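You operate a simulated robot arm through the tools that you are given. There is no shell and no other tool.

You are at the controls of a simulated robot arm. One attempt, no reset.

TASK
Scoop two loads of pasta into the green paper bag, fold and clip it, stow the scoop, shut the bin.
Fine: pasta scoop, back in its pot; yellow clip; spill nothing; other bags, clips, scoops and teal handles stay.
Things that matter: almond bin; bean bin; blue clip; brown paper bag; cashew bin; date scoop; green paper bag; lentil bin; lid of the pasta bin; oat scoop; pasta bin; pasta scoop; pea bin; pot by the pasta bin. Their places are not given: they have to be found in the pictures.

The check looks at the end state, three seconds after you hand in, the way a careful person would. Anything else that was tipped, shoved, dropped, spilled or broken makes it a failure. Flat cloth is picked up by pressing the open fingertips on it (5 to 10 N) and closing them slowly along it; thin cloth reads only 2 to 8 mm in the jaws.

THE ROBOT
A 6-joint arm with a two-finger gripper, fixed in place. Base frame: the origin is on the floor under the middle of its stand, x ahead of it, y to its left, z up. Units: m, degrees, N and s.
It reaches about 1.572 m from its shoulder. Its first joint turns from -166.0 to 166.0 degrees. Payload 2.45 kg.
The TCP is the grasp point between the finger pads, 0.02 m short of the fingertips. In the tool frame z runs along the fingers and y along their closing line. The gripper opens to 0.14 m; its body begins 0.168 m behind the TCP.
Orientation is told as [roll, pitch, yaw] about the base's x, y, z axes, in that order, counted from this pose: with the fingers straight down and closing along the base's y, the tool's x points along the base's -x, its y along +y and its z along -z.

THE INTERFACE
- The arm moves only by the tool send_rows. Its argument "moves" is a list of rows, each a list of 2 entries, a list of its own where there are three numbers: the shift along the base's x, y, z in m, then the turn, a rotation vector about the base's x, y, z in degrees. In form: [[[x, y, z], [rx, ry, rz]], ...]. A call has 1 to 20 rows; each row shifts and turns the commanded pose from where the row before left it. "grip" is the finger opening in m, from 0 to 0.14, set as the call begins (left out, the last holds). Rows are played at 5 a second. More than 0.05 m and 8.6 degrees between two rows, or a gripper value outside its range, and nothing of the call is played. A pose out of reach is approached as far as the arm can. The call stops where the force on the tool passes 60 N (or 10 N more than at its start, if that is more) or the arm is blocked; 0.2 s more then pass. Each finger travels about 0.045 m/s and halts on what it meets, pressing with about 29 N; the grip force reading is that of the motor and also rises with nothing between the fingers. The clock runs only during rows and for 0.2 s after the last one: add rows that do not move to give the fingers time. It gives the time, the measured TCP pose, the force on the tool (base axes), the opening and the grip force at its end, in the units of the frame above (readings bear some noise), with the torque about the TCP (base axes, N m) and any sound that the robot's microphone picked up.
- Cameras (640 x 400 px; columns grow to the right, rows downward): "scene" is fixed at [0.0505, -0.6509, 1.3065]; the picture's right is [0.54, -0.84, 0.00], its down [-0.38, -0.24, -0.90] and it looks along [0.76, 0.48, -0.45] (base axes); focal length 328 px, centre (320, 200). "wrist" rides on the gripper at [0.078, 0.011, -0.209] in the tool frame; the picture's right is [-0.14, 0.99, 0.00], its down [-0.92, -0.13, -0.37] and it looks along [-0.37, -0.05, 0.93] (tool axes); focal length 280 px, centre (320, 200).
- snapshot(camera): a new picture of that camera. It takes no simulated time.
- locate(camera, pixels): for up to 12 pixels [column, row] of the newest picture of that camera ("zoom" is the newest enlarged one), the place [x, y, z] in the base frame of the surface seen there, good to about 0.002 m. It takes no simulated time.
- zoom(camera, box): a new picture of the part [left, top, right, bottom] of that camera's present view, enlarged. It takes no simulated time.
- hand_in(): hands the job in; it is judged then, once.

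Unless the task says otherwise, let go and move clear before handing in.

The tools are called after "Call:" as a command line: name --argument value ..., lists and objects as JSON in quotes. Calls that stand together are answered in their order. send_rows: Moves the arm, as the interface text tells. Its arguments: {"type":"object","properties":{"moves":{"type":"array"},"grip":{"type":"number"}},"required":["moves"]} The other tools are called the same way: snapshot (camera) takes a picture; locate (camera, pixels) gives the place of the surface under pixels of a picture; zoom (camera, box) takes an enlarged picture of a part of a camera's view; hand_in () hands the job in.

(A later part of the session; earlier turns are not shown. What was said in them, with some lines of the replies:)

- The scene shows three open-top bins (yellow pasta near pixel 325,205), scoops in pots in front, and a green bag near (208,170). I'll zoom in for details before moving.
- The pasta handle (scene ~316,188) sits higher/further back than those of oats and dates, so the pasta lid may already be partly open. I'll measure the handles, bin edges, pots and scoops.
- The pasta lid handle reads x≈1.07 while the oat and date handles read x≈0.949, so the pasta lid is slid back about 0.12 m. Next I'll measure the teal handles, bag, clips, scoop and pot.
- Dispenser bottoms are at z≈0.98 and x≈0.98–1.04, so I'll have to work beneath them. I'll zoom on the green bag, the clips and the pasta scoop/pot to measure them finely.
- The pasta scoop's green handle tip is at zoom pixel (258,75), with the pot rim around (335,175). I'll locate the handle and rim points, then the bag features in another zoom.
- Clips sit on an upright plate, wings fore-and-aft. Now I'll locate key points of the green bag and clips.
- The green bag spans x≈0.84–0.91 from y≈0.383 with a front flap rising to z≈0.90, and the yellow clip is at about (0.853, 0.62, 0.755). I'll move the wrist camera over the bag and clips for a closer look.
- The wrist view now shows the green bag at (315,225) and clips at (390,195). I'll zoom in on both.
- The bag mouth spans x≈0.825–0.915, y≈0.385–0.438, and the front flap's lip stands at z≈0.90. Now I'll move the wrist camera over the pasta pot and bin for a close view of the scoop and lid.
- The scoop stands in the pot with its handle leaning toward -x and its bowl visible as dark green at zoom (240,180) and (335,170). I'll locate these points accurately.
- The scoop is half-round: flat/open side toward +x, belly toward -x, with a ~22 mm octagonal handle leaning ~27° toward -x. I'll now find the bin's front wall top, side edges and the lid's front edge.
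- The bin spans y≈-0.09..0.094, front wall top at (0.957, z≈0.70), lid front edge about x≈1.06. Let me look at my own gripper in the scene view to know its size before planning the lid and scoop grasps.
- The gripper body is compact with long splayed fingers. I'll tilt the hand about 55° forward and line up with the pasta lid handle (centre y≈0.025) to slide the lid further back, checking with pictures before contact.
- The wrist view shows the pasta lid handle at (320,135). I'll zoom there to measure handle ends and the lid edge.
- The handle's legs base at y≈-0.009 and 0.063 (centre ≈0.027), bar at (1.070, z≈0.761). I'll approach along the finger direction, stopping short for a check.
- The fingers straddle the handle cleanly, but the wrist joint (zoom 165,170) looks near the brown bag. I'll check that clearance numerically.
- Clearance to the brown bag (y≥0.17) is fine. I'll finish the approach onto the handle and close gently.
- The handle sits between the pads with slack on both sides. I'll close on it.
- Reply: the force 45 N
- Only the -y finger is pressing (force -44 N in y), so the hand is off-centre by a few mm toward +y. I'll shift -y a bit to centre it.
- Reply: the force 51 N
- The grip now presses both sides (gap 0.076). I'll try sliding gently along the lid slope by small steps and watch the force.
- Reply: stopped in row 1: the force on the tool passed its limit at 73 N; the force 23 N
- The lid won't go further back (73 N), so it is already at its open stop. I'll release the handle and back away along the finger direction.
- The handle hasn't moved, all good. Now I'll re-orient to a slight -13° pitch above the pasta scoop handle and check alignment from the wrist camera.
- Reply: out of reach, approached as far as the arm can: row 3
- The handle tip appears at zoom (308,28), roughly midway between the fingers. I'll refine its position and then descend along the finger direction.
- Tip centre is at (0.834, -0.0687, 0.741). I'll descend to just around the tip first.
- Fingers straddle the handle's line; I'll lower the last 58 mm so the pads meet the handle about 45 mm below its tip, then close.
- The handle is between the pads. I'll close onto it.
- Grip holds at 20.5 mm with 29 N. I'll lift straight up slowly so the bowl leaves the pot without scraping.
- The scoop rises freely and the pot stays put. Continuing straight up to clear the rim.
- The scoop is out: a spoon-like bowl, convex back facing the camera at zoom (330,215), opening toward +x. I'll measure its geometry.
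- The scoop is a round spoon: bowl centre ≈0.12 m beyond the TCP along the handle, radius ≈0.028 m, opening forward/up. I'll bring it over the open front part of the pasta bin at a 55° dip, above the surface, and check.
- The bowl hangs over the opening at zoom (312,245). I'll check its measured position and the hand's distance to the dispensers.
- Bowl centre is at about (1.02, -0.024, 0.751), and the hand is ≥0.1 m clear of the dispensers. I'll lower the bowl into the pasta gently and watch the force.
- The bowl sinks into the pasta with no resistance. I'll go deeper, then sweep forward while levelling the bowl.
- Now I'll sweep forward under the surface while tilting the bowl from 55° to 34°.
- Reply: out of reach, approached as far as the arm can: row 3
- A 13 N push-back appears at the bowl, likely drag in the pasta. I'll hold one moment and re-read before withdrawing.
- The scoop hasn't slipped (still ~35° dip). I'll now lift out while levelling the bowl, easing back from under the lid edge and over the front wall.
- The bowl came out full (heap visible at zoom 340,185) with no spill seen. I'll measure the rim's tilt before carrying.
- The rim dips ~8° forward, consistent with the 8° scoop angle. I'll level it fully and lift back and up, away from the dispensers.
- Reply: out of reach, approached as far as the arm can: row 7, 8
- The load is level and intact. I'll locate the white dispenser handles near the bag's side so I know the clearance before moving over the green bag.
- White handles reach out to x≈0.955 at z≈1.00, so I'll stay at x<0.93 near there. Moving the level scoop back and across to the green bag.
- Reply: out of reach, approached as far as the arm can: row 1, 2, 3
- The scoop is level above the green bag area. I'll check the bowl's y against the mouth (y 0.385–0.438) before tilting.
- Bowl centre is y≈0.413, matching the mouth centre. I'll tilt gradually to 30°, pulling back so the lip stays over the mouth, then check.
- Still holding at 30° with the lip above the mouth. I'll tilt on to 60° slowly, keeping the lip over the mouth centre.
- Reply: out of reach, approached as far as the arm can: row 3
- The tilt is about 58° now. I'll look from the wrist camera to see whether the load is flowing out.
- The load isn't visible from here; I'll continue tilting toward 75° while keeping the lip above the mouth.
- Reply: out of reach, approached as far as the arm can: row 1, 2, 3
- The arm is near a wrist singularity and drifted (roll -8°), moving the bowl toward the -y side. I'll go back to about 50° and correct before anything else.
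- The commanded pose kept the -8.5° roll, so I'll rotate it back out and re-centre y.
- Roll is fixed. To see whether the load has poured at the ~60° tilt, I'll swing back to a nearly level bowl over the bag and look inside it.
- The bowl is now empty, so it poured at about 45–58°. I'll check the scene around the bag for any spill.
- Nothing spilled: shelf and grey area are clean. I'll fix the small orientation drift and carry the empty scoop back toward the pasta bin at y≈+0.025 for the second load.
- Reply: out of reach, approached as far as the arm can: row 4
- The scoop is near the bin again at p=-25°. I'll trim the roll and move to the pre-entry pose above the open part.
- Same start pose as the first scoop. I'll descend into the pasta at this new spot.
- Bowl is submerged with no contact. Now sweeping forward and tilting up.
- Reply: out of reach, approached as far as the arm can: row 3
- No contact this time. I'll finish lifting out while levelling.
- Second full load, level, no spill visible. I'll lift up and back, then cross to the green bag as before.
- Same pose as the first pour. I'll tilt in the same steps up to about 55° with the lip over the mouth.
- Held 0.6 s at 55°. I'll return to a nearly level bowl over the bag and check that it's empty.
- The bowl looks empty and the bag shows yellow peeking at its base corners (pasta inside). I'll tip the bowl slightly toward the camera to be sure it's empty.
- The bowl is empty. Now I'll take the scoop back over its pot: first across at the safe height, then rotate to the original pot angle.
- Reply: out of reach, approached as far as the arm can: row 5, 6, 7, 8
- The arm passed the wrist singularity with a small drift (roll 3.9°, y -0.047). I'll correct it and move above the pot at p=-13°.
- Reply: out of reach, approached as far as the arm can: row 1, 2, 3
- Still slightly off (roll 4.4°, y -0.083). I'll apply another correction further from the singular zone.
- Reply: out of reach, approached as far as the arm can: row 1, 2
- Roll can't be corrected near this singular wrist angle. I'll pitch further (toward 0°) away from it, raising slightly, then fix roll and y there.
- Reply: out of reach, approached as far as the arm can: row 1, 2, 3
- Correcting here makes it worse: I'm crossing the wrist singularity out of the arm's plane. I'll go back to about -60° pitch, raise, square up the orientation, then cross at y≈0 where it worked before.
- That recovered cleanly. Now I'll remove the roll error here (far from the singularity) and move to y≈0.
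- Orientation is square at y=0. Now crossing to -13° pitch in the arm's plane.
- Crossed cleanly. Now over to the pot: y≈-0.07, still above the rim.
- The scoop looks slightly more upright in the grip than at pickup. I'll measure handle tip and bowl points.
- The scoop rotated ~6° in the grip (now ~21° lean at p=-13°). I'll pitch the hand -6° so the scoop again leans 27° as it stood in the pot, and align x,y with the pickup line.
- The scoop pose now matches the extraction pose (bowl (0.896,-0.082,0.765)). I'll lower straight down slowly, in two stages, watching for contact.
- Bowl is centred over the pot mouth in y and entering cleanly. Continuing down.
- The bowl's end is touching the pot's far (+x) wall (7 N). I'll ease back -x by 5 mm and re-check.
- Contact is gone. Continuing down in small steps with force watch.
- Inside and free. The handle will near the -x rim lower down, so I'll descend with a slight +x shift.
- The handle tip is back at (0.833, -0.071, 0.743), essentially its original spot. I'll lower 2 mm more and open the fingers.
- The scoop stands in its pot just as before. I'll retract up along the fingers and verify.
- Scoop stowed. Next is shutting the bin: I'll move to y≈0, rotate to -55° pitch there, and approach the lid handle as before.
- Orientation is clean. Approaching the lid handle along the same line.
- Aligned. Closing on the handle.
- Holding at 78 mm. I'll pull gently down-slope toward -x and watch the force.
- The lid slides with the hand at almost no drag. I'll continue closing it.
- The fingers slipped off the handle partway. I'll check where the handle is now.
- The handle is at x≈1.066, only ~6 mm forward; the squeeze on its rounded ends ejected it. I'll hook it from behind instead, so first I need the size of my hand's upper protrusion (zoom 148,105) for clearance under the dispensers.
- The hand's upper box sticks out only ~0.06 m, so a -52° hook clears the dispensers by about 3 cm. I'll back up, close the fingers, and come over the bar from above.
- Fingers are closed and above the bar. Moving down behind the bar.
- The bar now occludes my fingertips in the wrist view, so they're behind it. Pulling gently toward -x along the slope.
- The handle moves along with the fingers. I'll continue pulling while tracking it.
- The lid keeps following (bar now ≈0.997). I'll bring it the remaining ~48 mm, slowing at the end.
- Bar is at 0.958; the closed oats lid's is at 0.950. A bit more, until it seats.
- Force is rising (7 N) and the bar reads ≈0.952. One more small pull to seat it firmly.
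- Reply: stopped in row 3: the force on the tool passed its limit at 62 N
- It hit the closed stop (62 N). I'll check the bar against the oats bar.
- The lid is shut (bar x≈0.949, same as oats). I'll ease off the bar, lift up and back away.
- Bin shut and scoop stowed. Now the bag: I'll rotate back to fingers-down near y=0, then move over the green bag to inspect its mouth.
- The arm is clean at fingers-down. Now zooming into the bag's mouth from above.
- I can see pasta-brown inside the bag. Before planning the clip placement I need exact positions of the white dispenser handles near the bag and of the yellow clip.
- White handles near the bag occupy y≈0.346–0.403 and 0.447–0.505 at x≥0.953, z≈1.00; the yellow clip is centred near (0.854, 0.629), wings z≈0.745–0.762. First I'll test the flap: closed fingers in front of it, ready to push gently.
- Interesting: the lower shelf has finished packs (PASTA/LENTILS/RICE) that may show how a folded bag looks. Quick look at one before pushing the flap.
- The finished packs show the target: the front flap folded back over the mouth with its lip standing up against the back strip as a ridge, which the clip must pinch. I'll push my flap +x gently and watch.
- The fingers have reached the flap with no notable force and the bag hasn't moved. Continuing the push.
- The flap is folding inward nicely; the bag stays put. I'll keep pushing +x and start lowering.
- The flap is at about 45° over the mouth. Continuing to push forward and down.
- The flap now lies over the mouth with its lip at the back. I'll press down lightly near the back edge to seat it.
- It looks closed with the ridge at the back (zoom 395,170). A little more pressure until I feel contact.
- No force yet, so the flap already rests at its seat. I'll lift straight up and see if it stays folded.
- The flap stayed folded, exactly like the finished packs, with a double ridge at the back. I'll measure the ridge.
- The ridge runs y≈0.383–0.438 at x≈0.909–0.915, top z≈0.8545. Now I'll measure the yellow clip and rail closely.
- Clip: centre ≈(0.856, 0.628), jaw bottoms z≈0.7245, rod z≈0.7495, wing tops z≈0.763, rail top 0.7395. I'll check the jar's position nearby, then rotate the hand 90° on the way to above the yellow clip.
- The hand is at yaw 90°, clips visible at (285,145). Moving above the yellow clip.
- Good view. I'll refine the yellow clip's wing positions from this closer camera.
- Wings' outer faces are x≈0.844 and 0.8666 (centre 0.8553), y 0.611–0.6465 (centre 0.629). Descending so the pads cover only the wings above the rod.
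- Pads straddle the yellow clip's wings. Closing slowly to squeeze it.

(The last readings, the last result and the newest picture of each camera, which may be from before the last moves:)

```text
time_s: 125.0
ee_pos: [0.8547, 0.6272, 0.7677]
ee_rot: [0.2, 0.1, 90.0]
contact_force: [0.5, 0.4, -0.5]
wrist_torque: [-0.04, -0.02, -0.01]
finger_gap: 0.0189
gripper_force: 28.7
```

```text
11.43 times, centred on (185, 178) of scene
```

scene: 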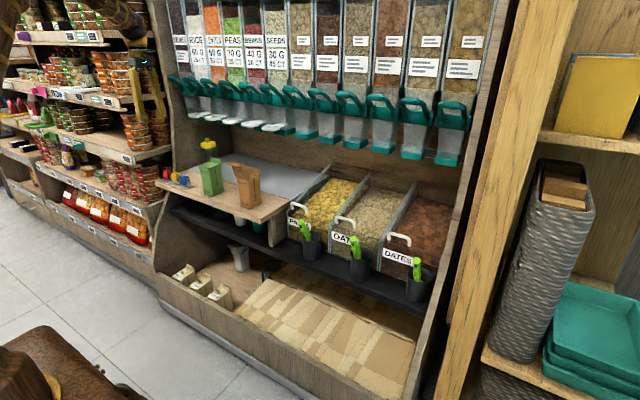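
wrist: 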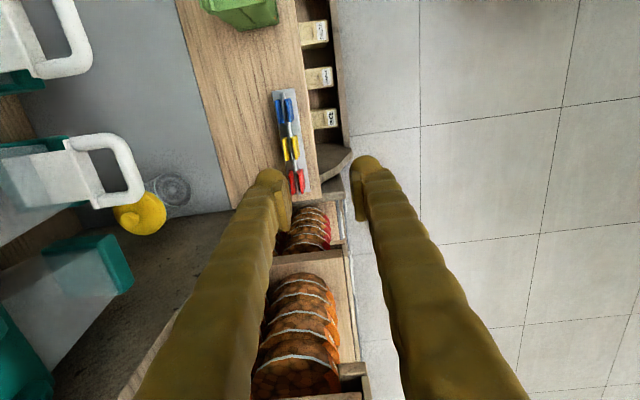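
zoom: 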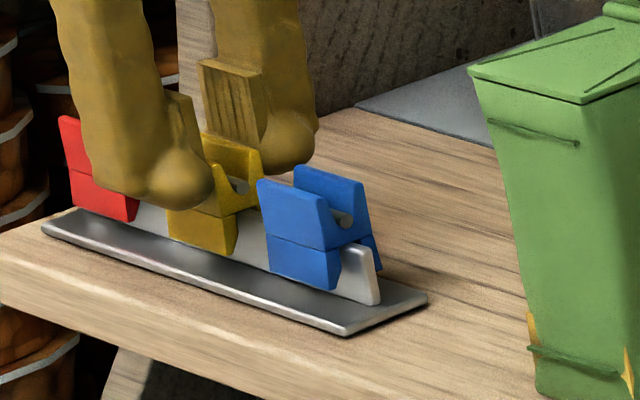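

The wings squeezed to 18.9 mm, so the jaws should be open. Lifting slowly straight up.

Call:
send_rows --moves '[[[0, 0, 0.004], [0, 0, 0]], [[0, 0, 0.006], [0, 0, 0]], [[0, 0, 0.01], [0, 0, 0]], [[0, 0, 0.01], [0, 0, 0]], [[0, 0, 0], [0, 0, 0]]]'

Call:
zoom --camera "scene" --box '[165, 160, 205, 195]'

Call:
zoom --camera "wrist" --box '[240, 90, 400, 220]'

```text
time_s: 126.2
ee_pos: [0.8544, 0.6277, 0.7955]
ee_rot: [0.0, 0.0, 90.0]
contact_force: [-0.6, 0.0, -0.9]
wrist_torque: [-0.01, -0.01, -0.03]
finger_gap: 0.0189
gripper_force: 28.8
```

```text
11.43 times, centred on (185, 178) of scene
```

zoom: 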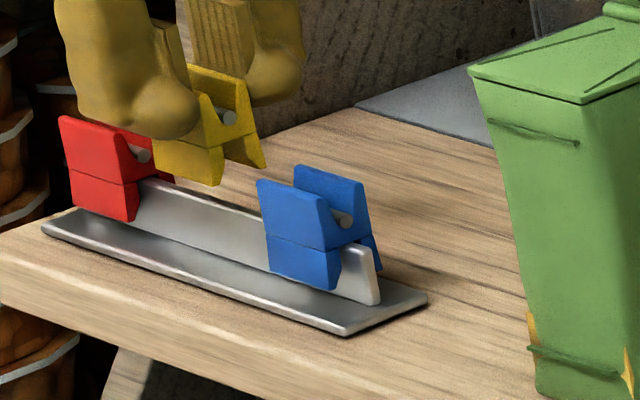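

```text
3.08 times, centred on (320, 155) of wrist
```

zoom: 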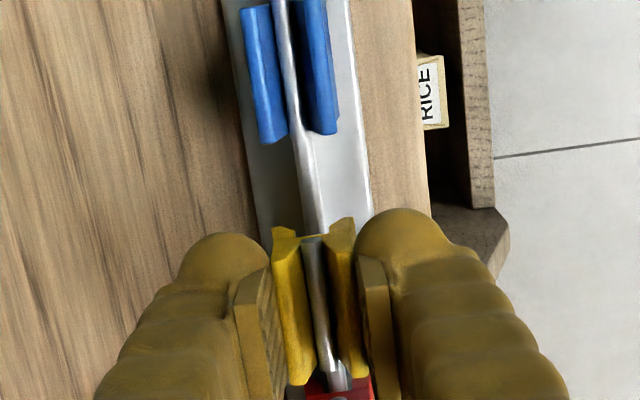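

The clip is free with its jaws spread, rail and other clips undisturbed. I'll measure the open jaws relative to my TCP.

Call:
zoom --camera "scene" --box '[172, 160, 192, 180]'

Call:
locate --camera "zoom" --pixels '[[295, 210], [330, 245], [340, 215], [360, 185], [405, 195], [420, 215], [360, 150], [405, 115], [300, 160], [345, 165], [385, 180], [440, 210]]'

```text
16.00 times, centred on (182, 170) of scene
```

zoom: 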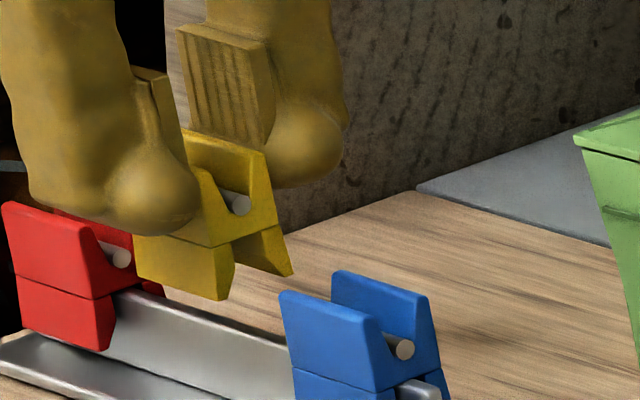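

```text
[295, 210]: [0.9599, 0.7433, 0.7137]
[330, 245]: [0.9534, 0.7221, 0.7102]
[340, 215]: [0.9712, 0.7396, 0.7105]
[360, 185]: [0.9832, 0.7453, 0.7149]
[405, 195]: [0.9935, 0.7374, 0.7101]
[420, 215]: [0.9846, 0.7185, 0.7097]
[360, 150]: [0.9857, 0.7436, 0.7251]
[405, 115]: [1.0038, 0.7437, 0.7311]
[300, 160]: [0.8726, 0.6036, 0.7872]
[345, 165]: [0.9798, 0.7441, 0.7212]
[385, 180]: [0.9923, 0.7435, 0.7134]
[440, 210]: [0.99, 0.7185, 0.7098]
```

Call:
locate --camera "zoom" --pixels '[[215, 292], [228, 275], [160, 275], [205, 250], [265, 265], [285, 270], [275, 245], [238, 203], [265, 170], [210, 265], [230, 255], [150, 250]]'

```text
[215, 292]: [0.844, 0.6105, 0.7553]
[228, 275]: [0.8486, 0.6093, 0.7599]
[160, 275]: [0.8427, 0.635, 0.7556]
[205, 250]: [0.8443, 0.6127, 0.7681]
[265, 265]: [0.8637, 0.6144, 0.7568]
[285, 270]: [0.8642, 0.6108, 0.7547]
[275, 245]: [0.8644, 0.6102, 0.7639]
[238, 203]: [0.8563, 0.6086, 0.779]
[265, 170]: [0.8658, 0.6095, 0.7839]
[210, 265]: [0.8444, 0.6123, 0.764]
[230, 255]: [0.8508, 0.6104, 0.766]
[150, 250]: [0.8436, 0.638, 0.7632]
```

Open jaws: inner gap ≈15 mm, centred ≈1.5 mm +x of the TCP, jaw bottoms 41 mm below it. I'll raise, carry the clip to the bag at x=0.88, and tilt the hand back 5° to clear the white handles.

Call:
send_rows --moves '[[[0, 0, 0.035], [0, 0, 0]], [[0, 0, 0.04], [0, 0, 0]], [[0.005, 0, 0.035], [0, 0, 0]], [[0.005, -0.03, 0.025], [0, 0, 0]], [[0.005, -0.04, 0], [0, 0, 0]], [[0.005, -0.04, 0], [0, 0, 0]], [[0.003, -0.04, 0], [0, 0, 0]], [[0, -0.03, 0], [0, -2.5, 0]], [[0, -0.03, 0], [0, -2.5, 0]], [[0, 0, 0], [0, 0, 0]]]'

Call:
zoom --camera "scene" --box '[170, 110, 250, 190]'

Call:
snapshot --camera "wrist"

```text
time_s: 128.4
ee_pos: [0.877, 0.4193, 0.9324]
ee_rot: [-4.9, 0.0, 90.0]
contact_force: [-0.8, -0.3, -0.1]
wrist_torque: [0.03, 0.0, -0.03]
finger_gap: 0.0189
gripper_force: 29.0
```

```text
5.00 times, centred on (210, 150) of scene
```

zoom: 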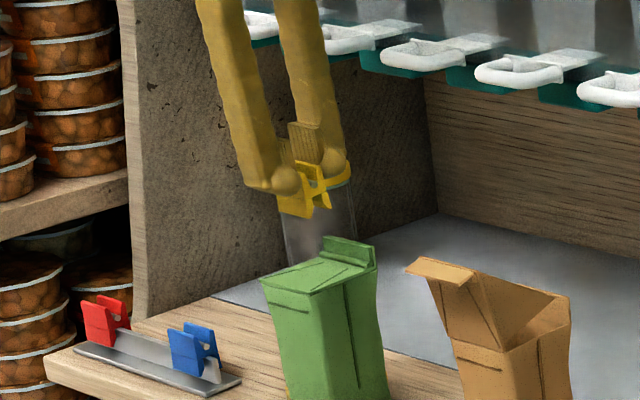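

```text
taken
```

wrist: 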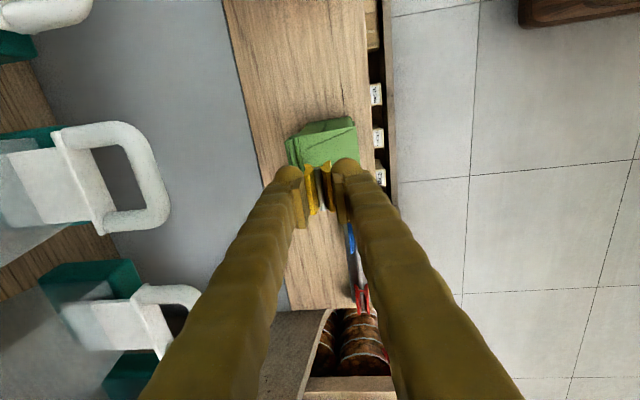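

The clip is held above and in front of the ridge. I'll look closely at clip and ridge from both cameras before moving over it.

Call:
zoom --camera "wrist" --box '[270, 100, 380, 230]'

Call:
locate --camera "zoom" --pixels '[[170, 140], [185, 130], [200, 180], [180, 190], [160, 160], [280, 280], [290, 330], [330, 320], [250, 250], [345, 270]]'

Call:
zoom --camera "scene" --box '[190, 135, 225, 175]'

Call:
locate --camera "zoom" --pixels '[[240, 210], [275, 215], [255, 190], [300, 205], [320, 200], [310, 185], [290, 165], [340, 265], [400, 280], [410, 300], [350, 290], [330, 110]]'

```text
3.08 times, centred on (325, 165) of wrist
```

zoom: 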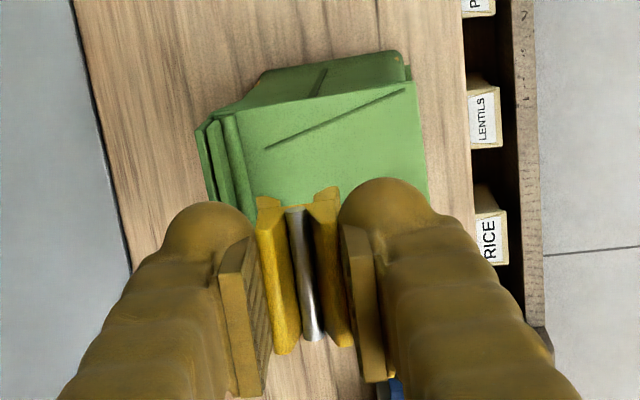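

```text
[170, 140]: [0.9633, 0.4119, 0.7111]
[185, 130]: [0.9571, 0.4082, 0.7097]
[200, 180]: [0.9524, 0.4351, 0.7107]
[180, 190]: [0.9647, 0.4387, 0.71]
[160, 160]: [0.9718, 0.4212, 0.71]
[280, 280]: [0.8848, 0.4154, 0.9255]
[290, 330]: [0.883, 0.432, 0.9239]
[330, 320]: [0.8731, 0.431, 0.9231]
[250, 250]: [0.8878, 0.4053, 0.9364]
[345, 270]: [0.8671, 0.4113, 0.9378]
```

```text
10.00 times, centred on (208, 155) of scene
```

zoom: 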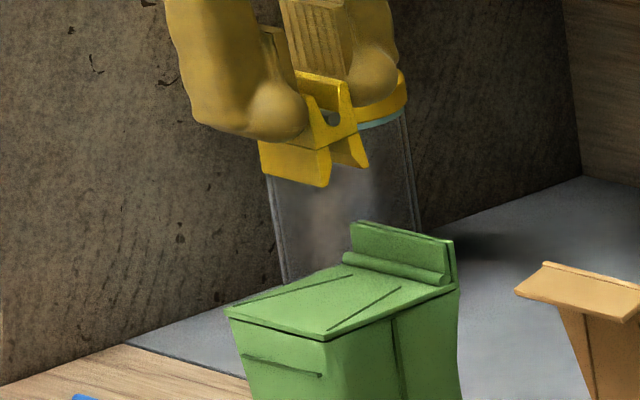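

```text
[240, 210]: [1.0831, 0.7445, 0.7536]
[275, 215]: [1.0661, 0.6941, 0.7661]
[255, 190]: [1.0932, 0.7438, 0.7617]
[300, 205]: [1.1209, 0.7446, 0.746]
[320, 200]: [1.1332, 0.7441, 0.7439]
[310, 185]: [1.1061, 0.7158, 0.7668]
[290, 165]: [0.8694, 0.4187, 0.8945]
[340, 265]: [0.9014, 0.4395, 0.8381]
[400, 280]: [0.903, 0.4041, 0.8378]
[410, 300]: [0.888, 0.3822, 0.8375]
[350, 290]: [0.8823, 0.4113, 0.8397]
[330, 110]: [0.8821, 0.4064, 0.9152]
```

Call:
locate --camera "zoom" --pixels '[[400, 250], [375, 242], [430, 258], [400, 235], [370, 226], [440, 242], [448, 262], [453, 245], [315, 178], [270, 165], [355, 160], [362, 150]]'

Call:
zoom --camera "wrist" --box '[285, 120, 325, 175]'

Call:
locate --camera "zoom" --pixels '[[230, 160], [255, 150], [275, 140], [260, 230], [290, 220], [310, 200], [320, 160], [245, 190], [275, 190], [300, 170]]'

```text
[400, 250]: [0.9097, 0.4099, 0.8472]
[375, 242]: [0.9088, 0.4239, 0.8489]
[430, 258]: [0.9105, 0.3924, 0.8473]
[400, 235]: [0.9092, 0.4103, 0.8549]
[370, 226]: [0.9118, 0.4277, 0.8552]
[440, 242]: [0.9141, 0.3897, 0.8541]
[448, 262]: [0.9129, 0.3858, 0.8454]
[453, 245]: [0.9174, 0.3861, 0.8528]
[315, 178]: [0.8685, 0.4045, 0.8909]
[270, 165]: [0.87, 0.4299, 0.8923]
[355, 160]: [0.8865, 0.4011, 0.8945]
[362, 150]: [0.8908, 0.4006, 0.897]
```

```text
7.27 times, centred on (305, 148) of wrist
```

zoom: 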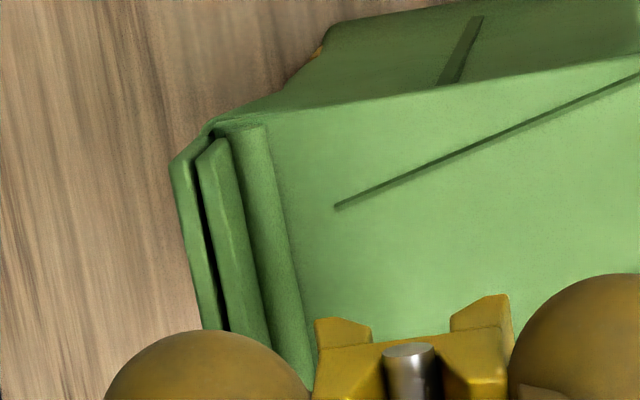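

```text
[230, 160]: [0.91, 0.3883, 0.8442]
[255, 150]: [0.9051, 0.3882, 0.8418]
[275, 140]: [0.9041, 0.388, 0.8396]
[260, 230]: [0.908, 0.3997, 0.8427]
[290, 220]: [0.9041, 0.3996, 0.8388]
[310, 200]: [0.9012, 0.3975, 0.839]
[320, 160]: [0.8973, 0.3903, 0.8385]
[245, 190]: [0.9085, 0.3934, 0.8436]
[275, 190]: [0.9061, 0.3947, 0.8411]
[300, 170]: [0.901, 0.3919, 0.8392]
```

There's a small gap between the lip and the back strip; I need the total ridge thickness.

Call:
locate --camera "zoom" --pixels '[[178, 175], [188, 175], [198, 180], [205, 180], [212, 175], [222, 170], [195, 230], [205, 250], [215, 250], [235, 240], [210, 300], [235, 300]]'

```text
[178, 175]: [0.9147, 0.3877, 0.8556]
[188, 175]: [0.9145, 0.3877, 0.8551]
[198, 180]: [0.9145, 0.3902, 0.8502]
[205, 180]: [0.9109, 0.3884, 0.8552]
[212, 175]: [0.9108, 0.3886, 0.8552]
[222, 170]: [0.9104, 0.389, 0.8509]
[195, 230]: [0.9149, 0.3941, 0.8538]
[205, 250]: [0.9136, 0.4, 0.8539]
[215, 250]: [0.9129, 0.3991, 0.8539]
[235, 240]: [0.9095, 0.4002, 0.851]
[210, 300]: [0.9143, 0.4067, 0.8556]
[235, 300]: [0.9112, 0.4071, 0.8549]
```

Ridge spans x≈0.909–0.9175 (centre 0.913), top z≈0.855; bead top ≈0.843. The open jaws' centre is ≈4 mm +x of the TCP. I'll move over the ridge at height and check alignment.

Call:
send_rows --moves '[[[0.012, -0.001, 0], [0, 0, 0]], [[0.012, -0.001, 0], [0, 0, 0]], [[0.008, -0.001, 0], [0, 0, 0]], [[0, 0, -0.015], [0, 0, 0]], [[0, 0, 0], [0, 0, 0]]]'

Call:
zoom --camera "wrist" --box '[270, 110, 370, 210]'

Call:
zoom --camera "scene" --box '[190, 135, 225, 175]'

Call:
locate --camera "zoom" --pixels '[[355, 195], [310, 180], [395, 180], [380, 175], [360, 170], [400, 240], [440, 245], [430, 258]]'

```text
time_s: 129.6
ee_pos: [0.9093, 0.4157, 0.9179]
ee_rot: [-4.9, 0.0, 90.0]
contact_force: [0.3, 0.2, -1.1]
wrist_torque: [-0.01, 0.02, -0.04]
finger_gap: 0.0187
gripper_force: 29.0
```

```text
4.00 times, centred on (320, 160) of wrist
```

zoom: 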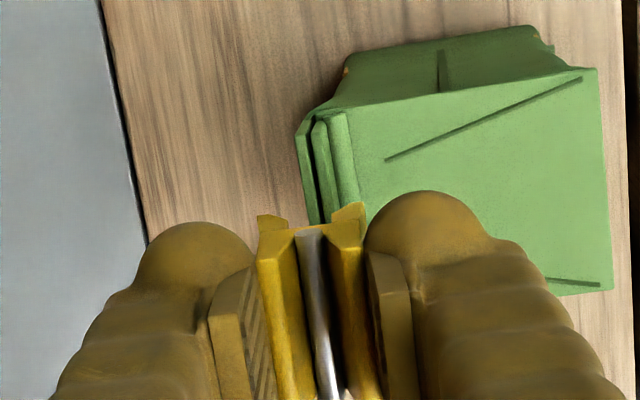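

```text
10.00 times, centred on (208, 155) of scene
```

zoom: 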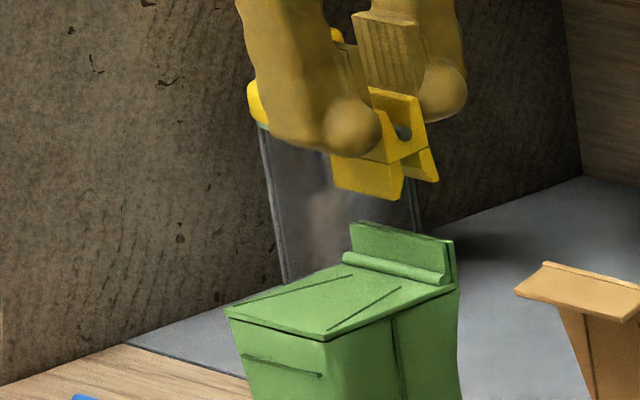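

```text
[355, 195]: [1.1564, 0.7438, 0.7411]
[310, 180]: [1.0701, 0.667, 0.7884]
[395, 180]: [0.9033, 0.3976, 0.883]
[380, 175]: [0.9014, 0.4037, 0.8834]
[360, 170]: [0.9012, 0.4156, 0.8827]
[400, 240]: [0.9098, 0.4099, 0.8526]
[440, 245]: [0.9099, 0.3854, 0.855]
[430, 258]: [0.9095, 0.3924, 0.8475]
```

Call:
zoom --camera "scene" --box '[205, 145, 225, 165]'

Call:
locate --camera "zoom" --pixels '[[240, 225], [262, 195], [265, 225], [255, 230], [310, 195], [318, 205], [325, 190], [300, 180], [280, 165], [150, 215], [325, 160], [250, 190]]'

```text
16.00 times, centred on (215, 155) of scene
```

zoom: 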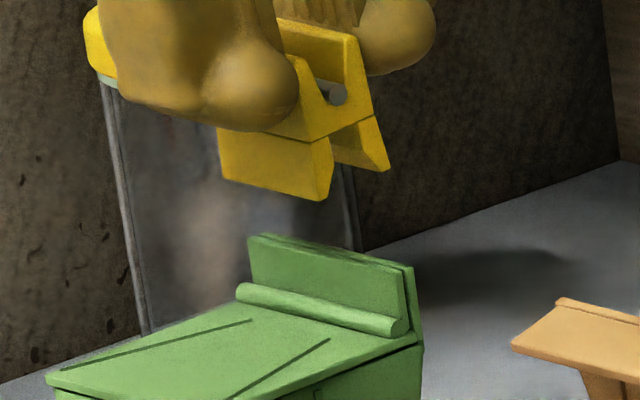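

```text
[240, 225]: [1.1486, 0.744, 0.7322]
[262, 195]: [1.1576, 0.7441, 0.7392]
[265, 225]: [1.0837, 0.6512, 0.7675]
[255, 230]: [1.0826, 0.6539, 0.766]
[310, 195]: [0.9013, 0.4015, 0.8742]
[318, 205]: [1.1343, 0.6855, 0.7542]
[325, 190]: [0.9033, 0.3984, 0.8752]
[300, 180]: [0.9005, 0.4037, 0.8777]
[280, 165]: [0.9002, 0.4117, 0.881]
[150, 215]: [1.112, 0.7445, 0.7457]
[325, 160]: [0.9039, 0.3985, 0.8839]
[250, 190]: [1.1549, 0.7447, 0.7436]
```

The jaws look centred over the ridge (front inner ≈0.906, back inner ≈0.922 vs ridge 0.909–0.9175). Lowering to just above the ridge, then re-checking.

Call:
send_rows --moves '[[[0, 0, -0.007], [0, 0, 0]], [[0, 0, -0.007], [0, 0, 0]], [[0, 0, 0], [0, 0, 0]]]'

Call:
zoom --camera "scene" --box '[205, 145, 225, 165]'

Call:
zoom --camera "wrist" --box '[270, 110, 370, 210]'

```text
time_s: 130.4
ee_pos: [0.9088, 0.4164, 0.9036]
ee_rot: [-4.7, 0.0, 90.0]
contact_force: [-0.2, 1.3, -0.1]
wrist_torque: [0.03, 0.03, -0.02]
finger_gap: 0.0189
gripper_force: 29.5
```

```text
16.00 times, centred on (215, 155) of scene
```

zoom: 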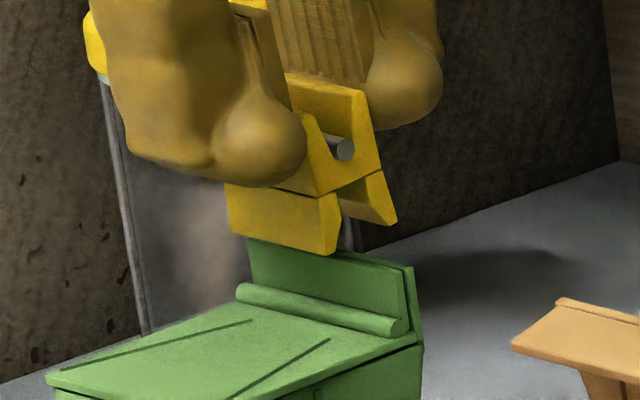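

```text
4.00 times, centred on (320, 160) of wrist
```

zoom: 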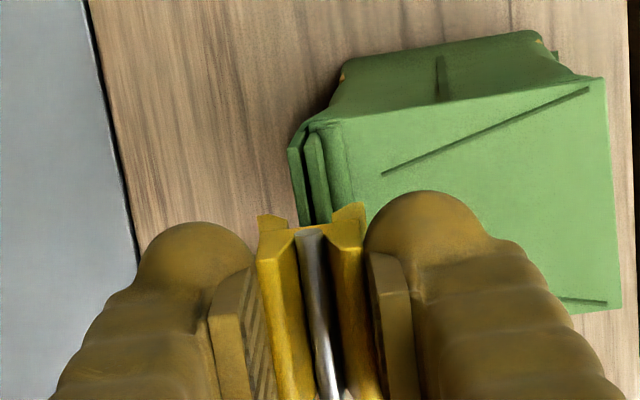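

Alignment looks right to within about 1 mm. I'll nudge -1 mm in x and lower in small steps while watching force.

Call:
send_rows --moves '[[[-0.0008, 0, -0.003], [0, 0, 0]], [[0, 0, -0.003], [0, 0, 0]], [[0, 0, 0], [0, 0, 0]]]'

Call:
zoom --camera "scene" --box '[205, 145, 225, 165]'

Call:
zoom --camera "wrist" --box '[290, 120, 350, 190]'

```text
time_s: 131.2
ee_pos: [0.9087, 0.4174, 0.8969]
ee_rot: [-4.9, -0.1, 90.0]
contact_force: [-0.3, 0.7, 0.5]
wrist_torque: [0.03, 0.0, 0.01]
finger_gap: 0.019
gripper_force: 29.2
```

```text
16.00 times, centred on (215, 155) of scene
```

zoom: 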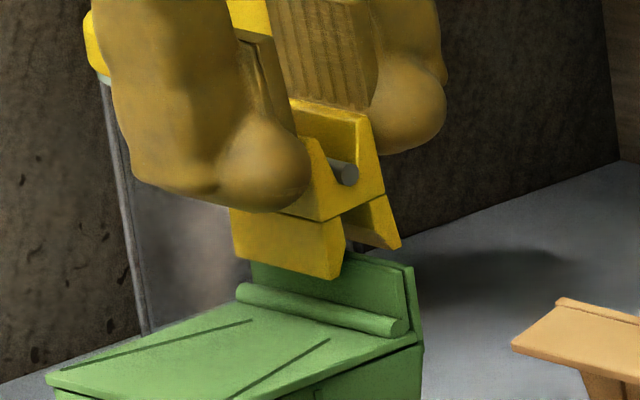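

```text
5.71 times, centred on (320, 155) of wrist
```

zoom: 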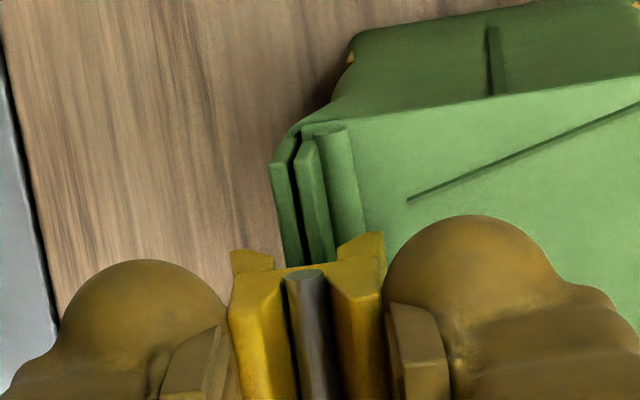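

The ridge (272–335 px) fits between the open jaws (275–337 px). Lowering further over it.

Call:
send_rows --moves '[[[0, 0, -0.0025], [0, 0, 0]], [[0, 0, -0.0025], [0, 0, 0]], [[0, 0, 0], [0, 0, 0]]]'

Call:
zoom --camera "scene" --box '[205, 145, 225, 165]'

Call:
zoom --camera "wrist" --box '[290, 120, 350, 190]'

```text
time_s: 132.0
ee_pos: [0.9078, 0.4159, 0.8915]
ee_rot: [-5.0, 0.0, 90.0]
contact_force: [-0.1, 0.0, -0.6]
wrist_torque: [0.0, -0.03, 0.03]
finger_gap: 0.0188
gripper_force: 29.0
```

```text
16.00 times, centred on (215, 155) of scene
```

zoom: 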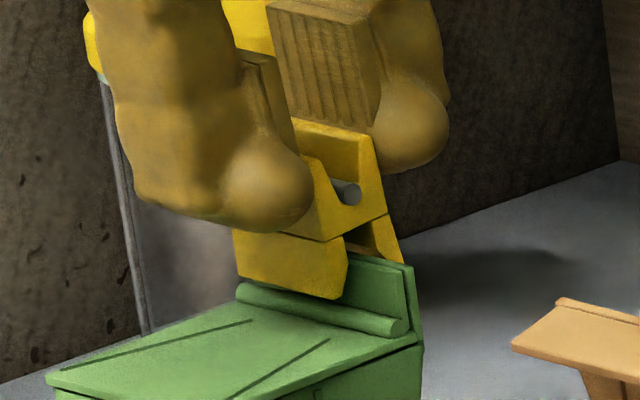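

```text
5.71 times, centred on (320, 155) of wrist
```

zoom: 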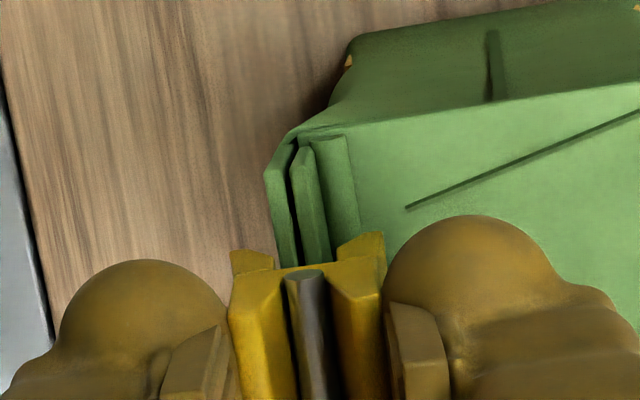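

The jaws now straddle the ridge with about 8 mm overlap and no force. I'll lower 1 mm more, then open just to 28 mm to release without reaching the white handles.

Call:
send_rows --moves '[[[0, 0, -0.001], [0, 0, 0]], [[0, 0, 0], [0, 0, 0]]]'

Call:
send_rows --moves '[[[0, 0, 0], [0, 0, 0]], [[0, 0, 0], [0, 0, 0]], [[0, 0, 0], [0, 0, 0]]]' --grip 0.027

Call:
zoom --camera "scene" --box '[205, 145, 225, 165]'

Call:
zoom --camera "wrist" --box '[290, 120, 350, 190]'

```text
time_s: 132.6
ee_pos: [0.9081, 0.4157, 0.8904]
ee_rot: [-4.9, 0.0, 90.0]
contact_force: [0.8, -0.9, -0.1]
wrist_torque: [0.0, 0.02, -0.01]
finger_gap: 0.019
gripper_force: 28.6
```

```text
time_s: 133.4
ee_pos: [0.9085, 0.4159, 0.891]
ee_rot: [-4.9, 0.0, 90.0]
contact_force: [0.2, 0.8, 0.4]
wrist_torque: [-0.01, -0.03, 0.01]
finger_gap: 0.0267
gripper_force: 0.1
```

```text
16.00 times, centred on (215, 155) of scene
```

zoom: 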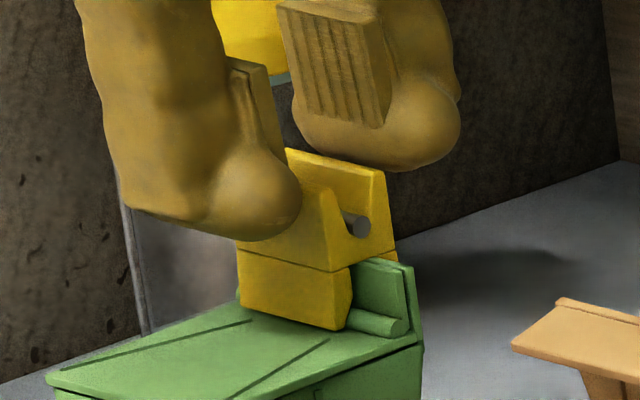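

```text
5.71 times, centred on (320, 155) of wrist
```

zoom: 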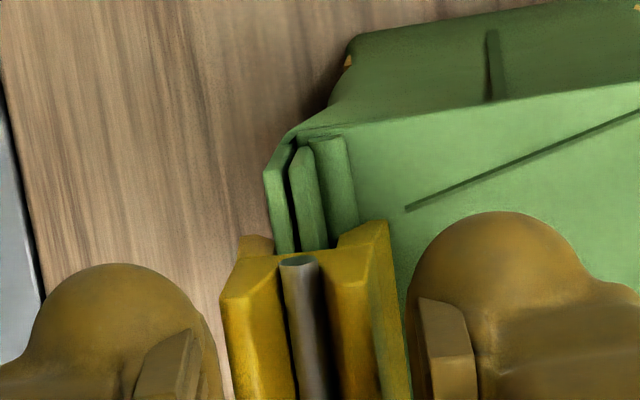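

The clip let go and is clamped on the ridge. I'll retract straight up along the hand's axis, slowly.

Call:
send_rows --moves '[[[-0.0008, 0, 0.01], [0, 0, 0]], [[-0.0012, 0, 0.014], [0, 0, 0]], [[-0.002, 0, 0.02], [0, 0, 0]], [[-0.01, 0, 0.02], [0, 0, 0]], [[-0.03, 0, 0.02], [0, 0, 0]], [[-0.03, 0, 0.02], [0, 0, 0]], [[0, 0, 0], [0, 0, 0]]]'

Call:
zoom --camera "scene" --box '[195, 145, 235, 195]'

Call:
snapshot --camera "scene"

```text
time_s: 135.0
ee_pos: [0.834, 0.419, 0.9967]
ee_rot: [-4.9, 0.1, 89.9]
contact_force: [0.5, -0.2, 0.0]
wrist_torque: [0.01, 0.02, 0.0]
finger_gap: 0.0268
gripper_force: 0.1
```

```text
8.00 times, centred on (215, 170) of scene
```

zoom: 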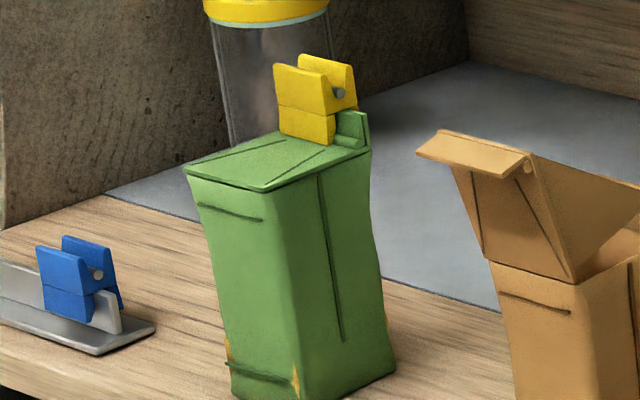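

```text
taken
```

scene: 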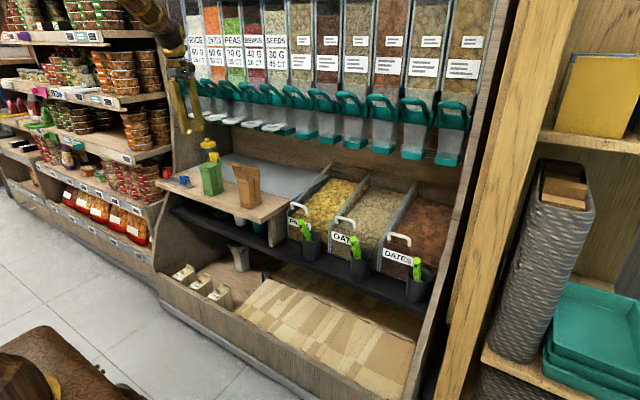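

The yellow clip sits on the folded ridge and the bag stands. I'll inspect the yellow marks at the bag's base corners and check for any spill.

Call:
zoom --camera "scene" --box '[195, 175, 225, 200]'

Call:
locate --camera "zoom" --pixels '[[275, 190], [285, 205], [160, 160], [140, 130], [300, 260], [240, 250], [270, 150]]'

Call:
snapshot --camera "wrist"

```text
16.00 times, centred on (210, 188) of scene
```

zoom: 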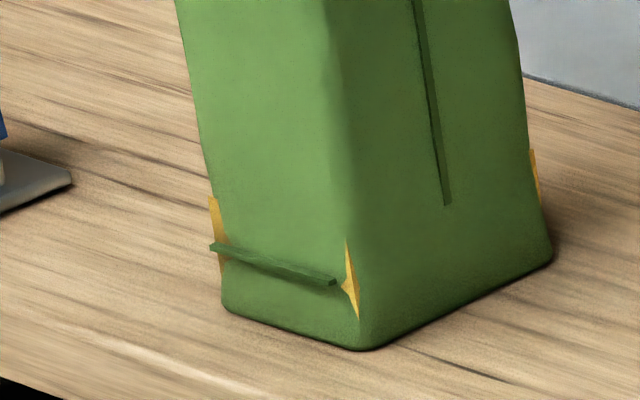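

```text
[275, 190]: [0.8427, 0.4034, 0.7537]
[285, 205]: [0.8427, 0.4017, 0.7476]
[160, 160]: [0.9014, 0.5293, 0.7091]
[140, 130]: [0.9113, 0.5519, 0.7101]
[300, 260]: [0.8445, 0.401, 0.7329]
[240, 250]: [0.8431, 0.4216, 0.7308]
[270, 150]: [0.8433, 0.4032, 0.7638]
```

```text
taken
```

wrist: 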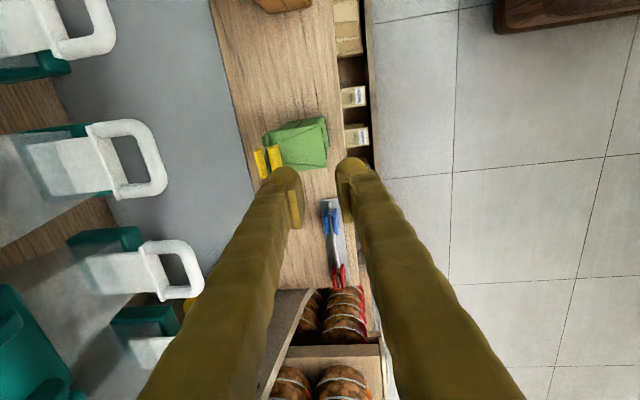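

The yellow corners are just the fill inside poking through the paper at z≈0.73–0.75; no loose pieces on the shelf. I'll move the arm well clear and do a final check of everything.

Call:
send_rows --moves '[[[-0.04, 0, 0.02], [0, 0, 0]], [[-0.04, -0.02, 0.03], [0, 0, 0]], [[-0.03, -0.03, 0.03], [0, 0, 0]], [[-0.03, -0.04, 0.03], [0, 0, 0]], [[0, -0.04, 0.03], [0, 0, 0]], [[0, -0.04, 0.02], [0, 0, 0]], [[0, 0, 0], [0, 0, 0]], [[0, 0, 0], [0, 0, 0]]]'

Call:
snapshot --camera "scene"

Call:
zoom --camera "scene" --box '[270, 160, 470, 310]'

Call:
zoom --camera "scene" --box '[150, 120, 310, 250]'

Call:
zoom --camera "scene" --box '[190, 140, 240, 200]'

```text
refused: row 2 steps farther than a row can; nothing moved
```

```text
taken
```

scene: 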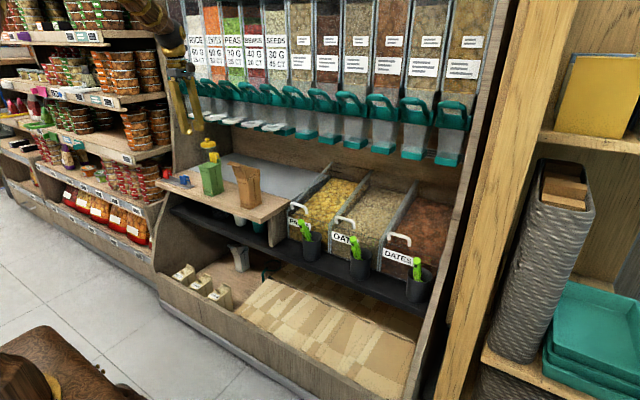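

```text
2.67 times, centred on (370, 235) of scene
```

zoom: 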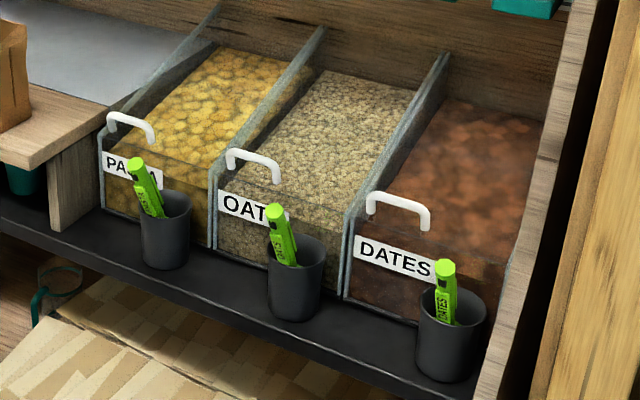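

```text
3.08 times, centred on (230, 185) of scene
```

zoom: 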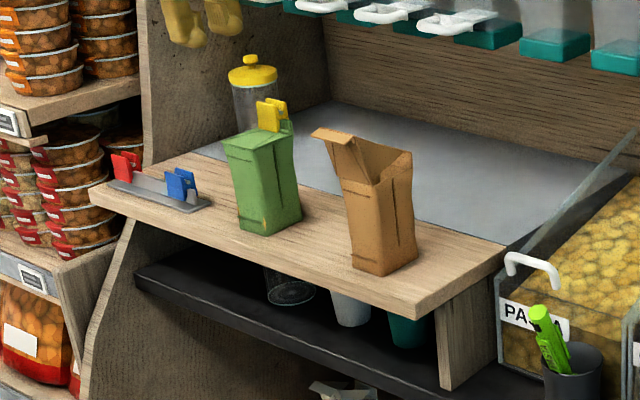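

```text
6.67 times, centred on (215, 170) of scene
```

zoom: 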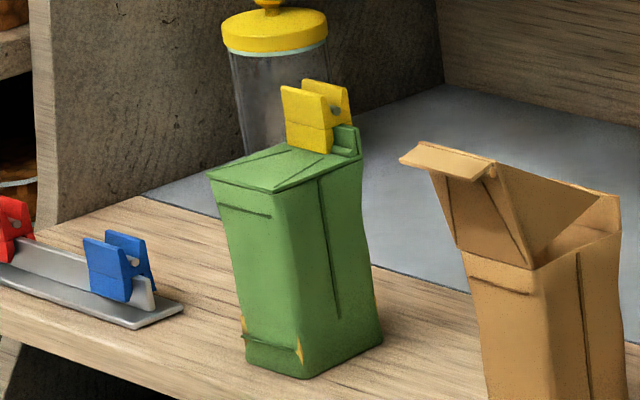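

Everything looks right: lid shut in line with the others, scoop in its pot, other clips/bags in place; only the retreat call was refused for step size. I'll move clear with smaller steps.

Call:
send_rows --moves '[[[-0.03, 0, 0.02], [0, 0, 0]], [[-0.03, -0.015, 0.02], [0, 0, 0]], [[-0.03, -0.02, 0.02], [0, 0, 0]], [[-0.02, -0.03, 0.02], [0, 0, 0]], [[-0.02, -0.03, 0.02], [0, 0, 0]], [[0, -0.03, 0.02], [0, 0, 0]], [[0, -0.03, 0.02], [0, 0, 0]], [[0, 0, 0], [0, 0, 0]], [[0, 0, 0], [0, 0, 0]]]'

Call:
snapshot --camera "scene"

Call:
zoom --camera "scene" --box '[195, 145, 235, 195]'

Call:
locate --camera "zoom" --pixels '[[300, 90], [305, 120], [325, 70], [335, 140], [360, 130], [250, 160], [335, 95]]'

```text
time_s: 137.0
ee_pos: [0.7043, 0.2604, 1.1356]
ee_rot: [-4.9, 0.0, 90.1]
contact_force: [0.0, -0.3, 0.8]
wrist_torque: [-0.01, 0.05, -0.01]
finger_gap: 0.027
gripper_force: 0.0
```

```text
taken
```

scene: 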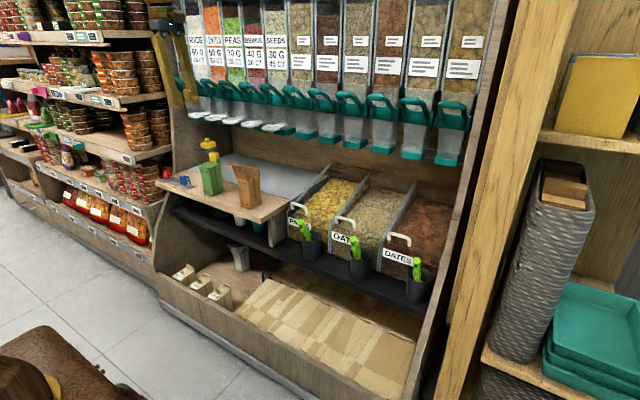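

```text
8.00 times, centred on (215, 170) of scene
```

zoom: 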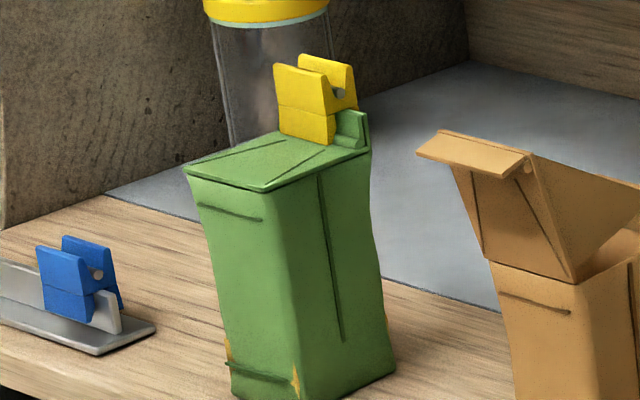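

```text
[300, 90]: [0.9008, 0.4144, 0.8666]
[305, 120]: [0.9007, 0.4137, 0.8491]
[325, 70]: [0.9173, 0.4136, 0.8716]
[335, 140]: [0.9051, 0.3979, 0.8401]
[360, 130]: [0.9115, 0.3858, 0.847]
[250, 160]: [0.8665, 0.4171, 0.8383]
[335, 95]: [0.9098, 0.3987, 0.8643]
```

The clip sits upright on the ridge at (≈0.91, 0.414), the bag stands where it was, the arm is clear and all else is in place. Handing in.

Call:
hand_in

```text
The job is handed in.
```

The job is handed in, and the last pictures show every step done; I haven't seen the check's result.

- **Pasta:** Two full scoops went into the green bag. I saw no spill on the shelf, around the bag or by the bin. The small yellow marks low on the bag's corners look like the filling showing through the paper.
- **Bag:** The front flap is folded back over the mouth, like the finished packs on the lower shelf. The yellow clip is clamped on the folded ridge, about 5 mm off centre.
- **Scoop:** The pasta scoop is back in its pot, within a few millimetres of where it stood.
- **Bin:** The pasta lid is pulled to its closed stop, level with the oat and date lids. My first pull slipped off its handle, so I hooked the bar from behind to close it.
- **Everything else:** The red and blue clips, the brown bag, the oat and date scoops and the teal handles look undisturbed.

The arm had let go and was well clear when I handed in.
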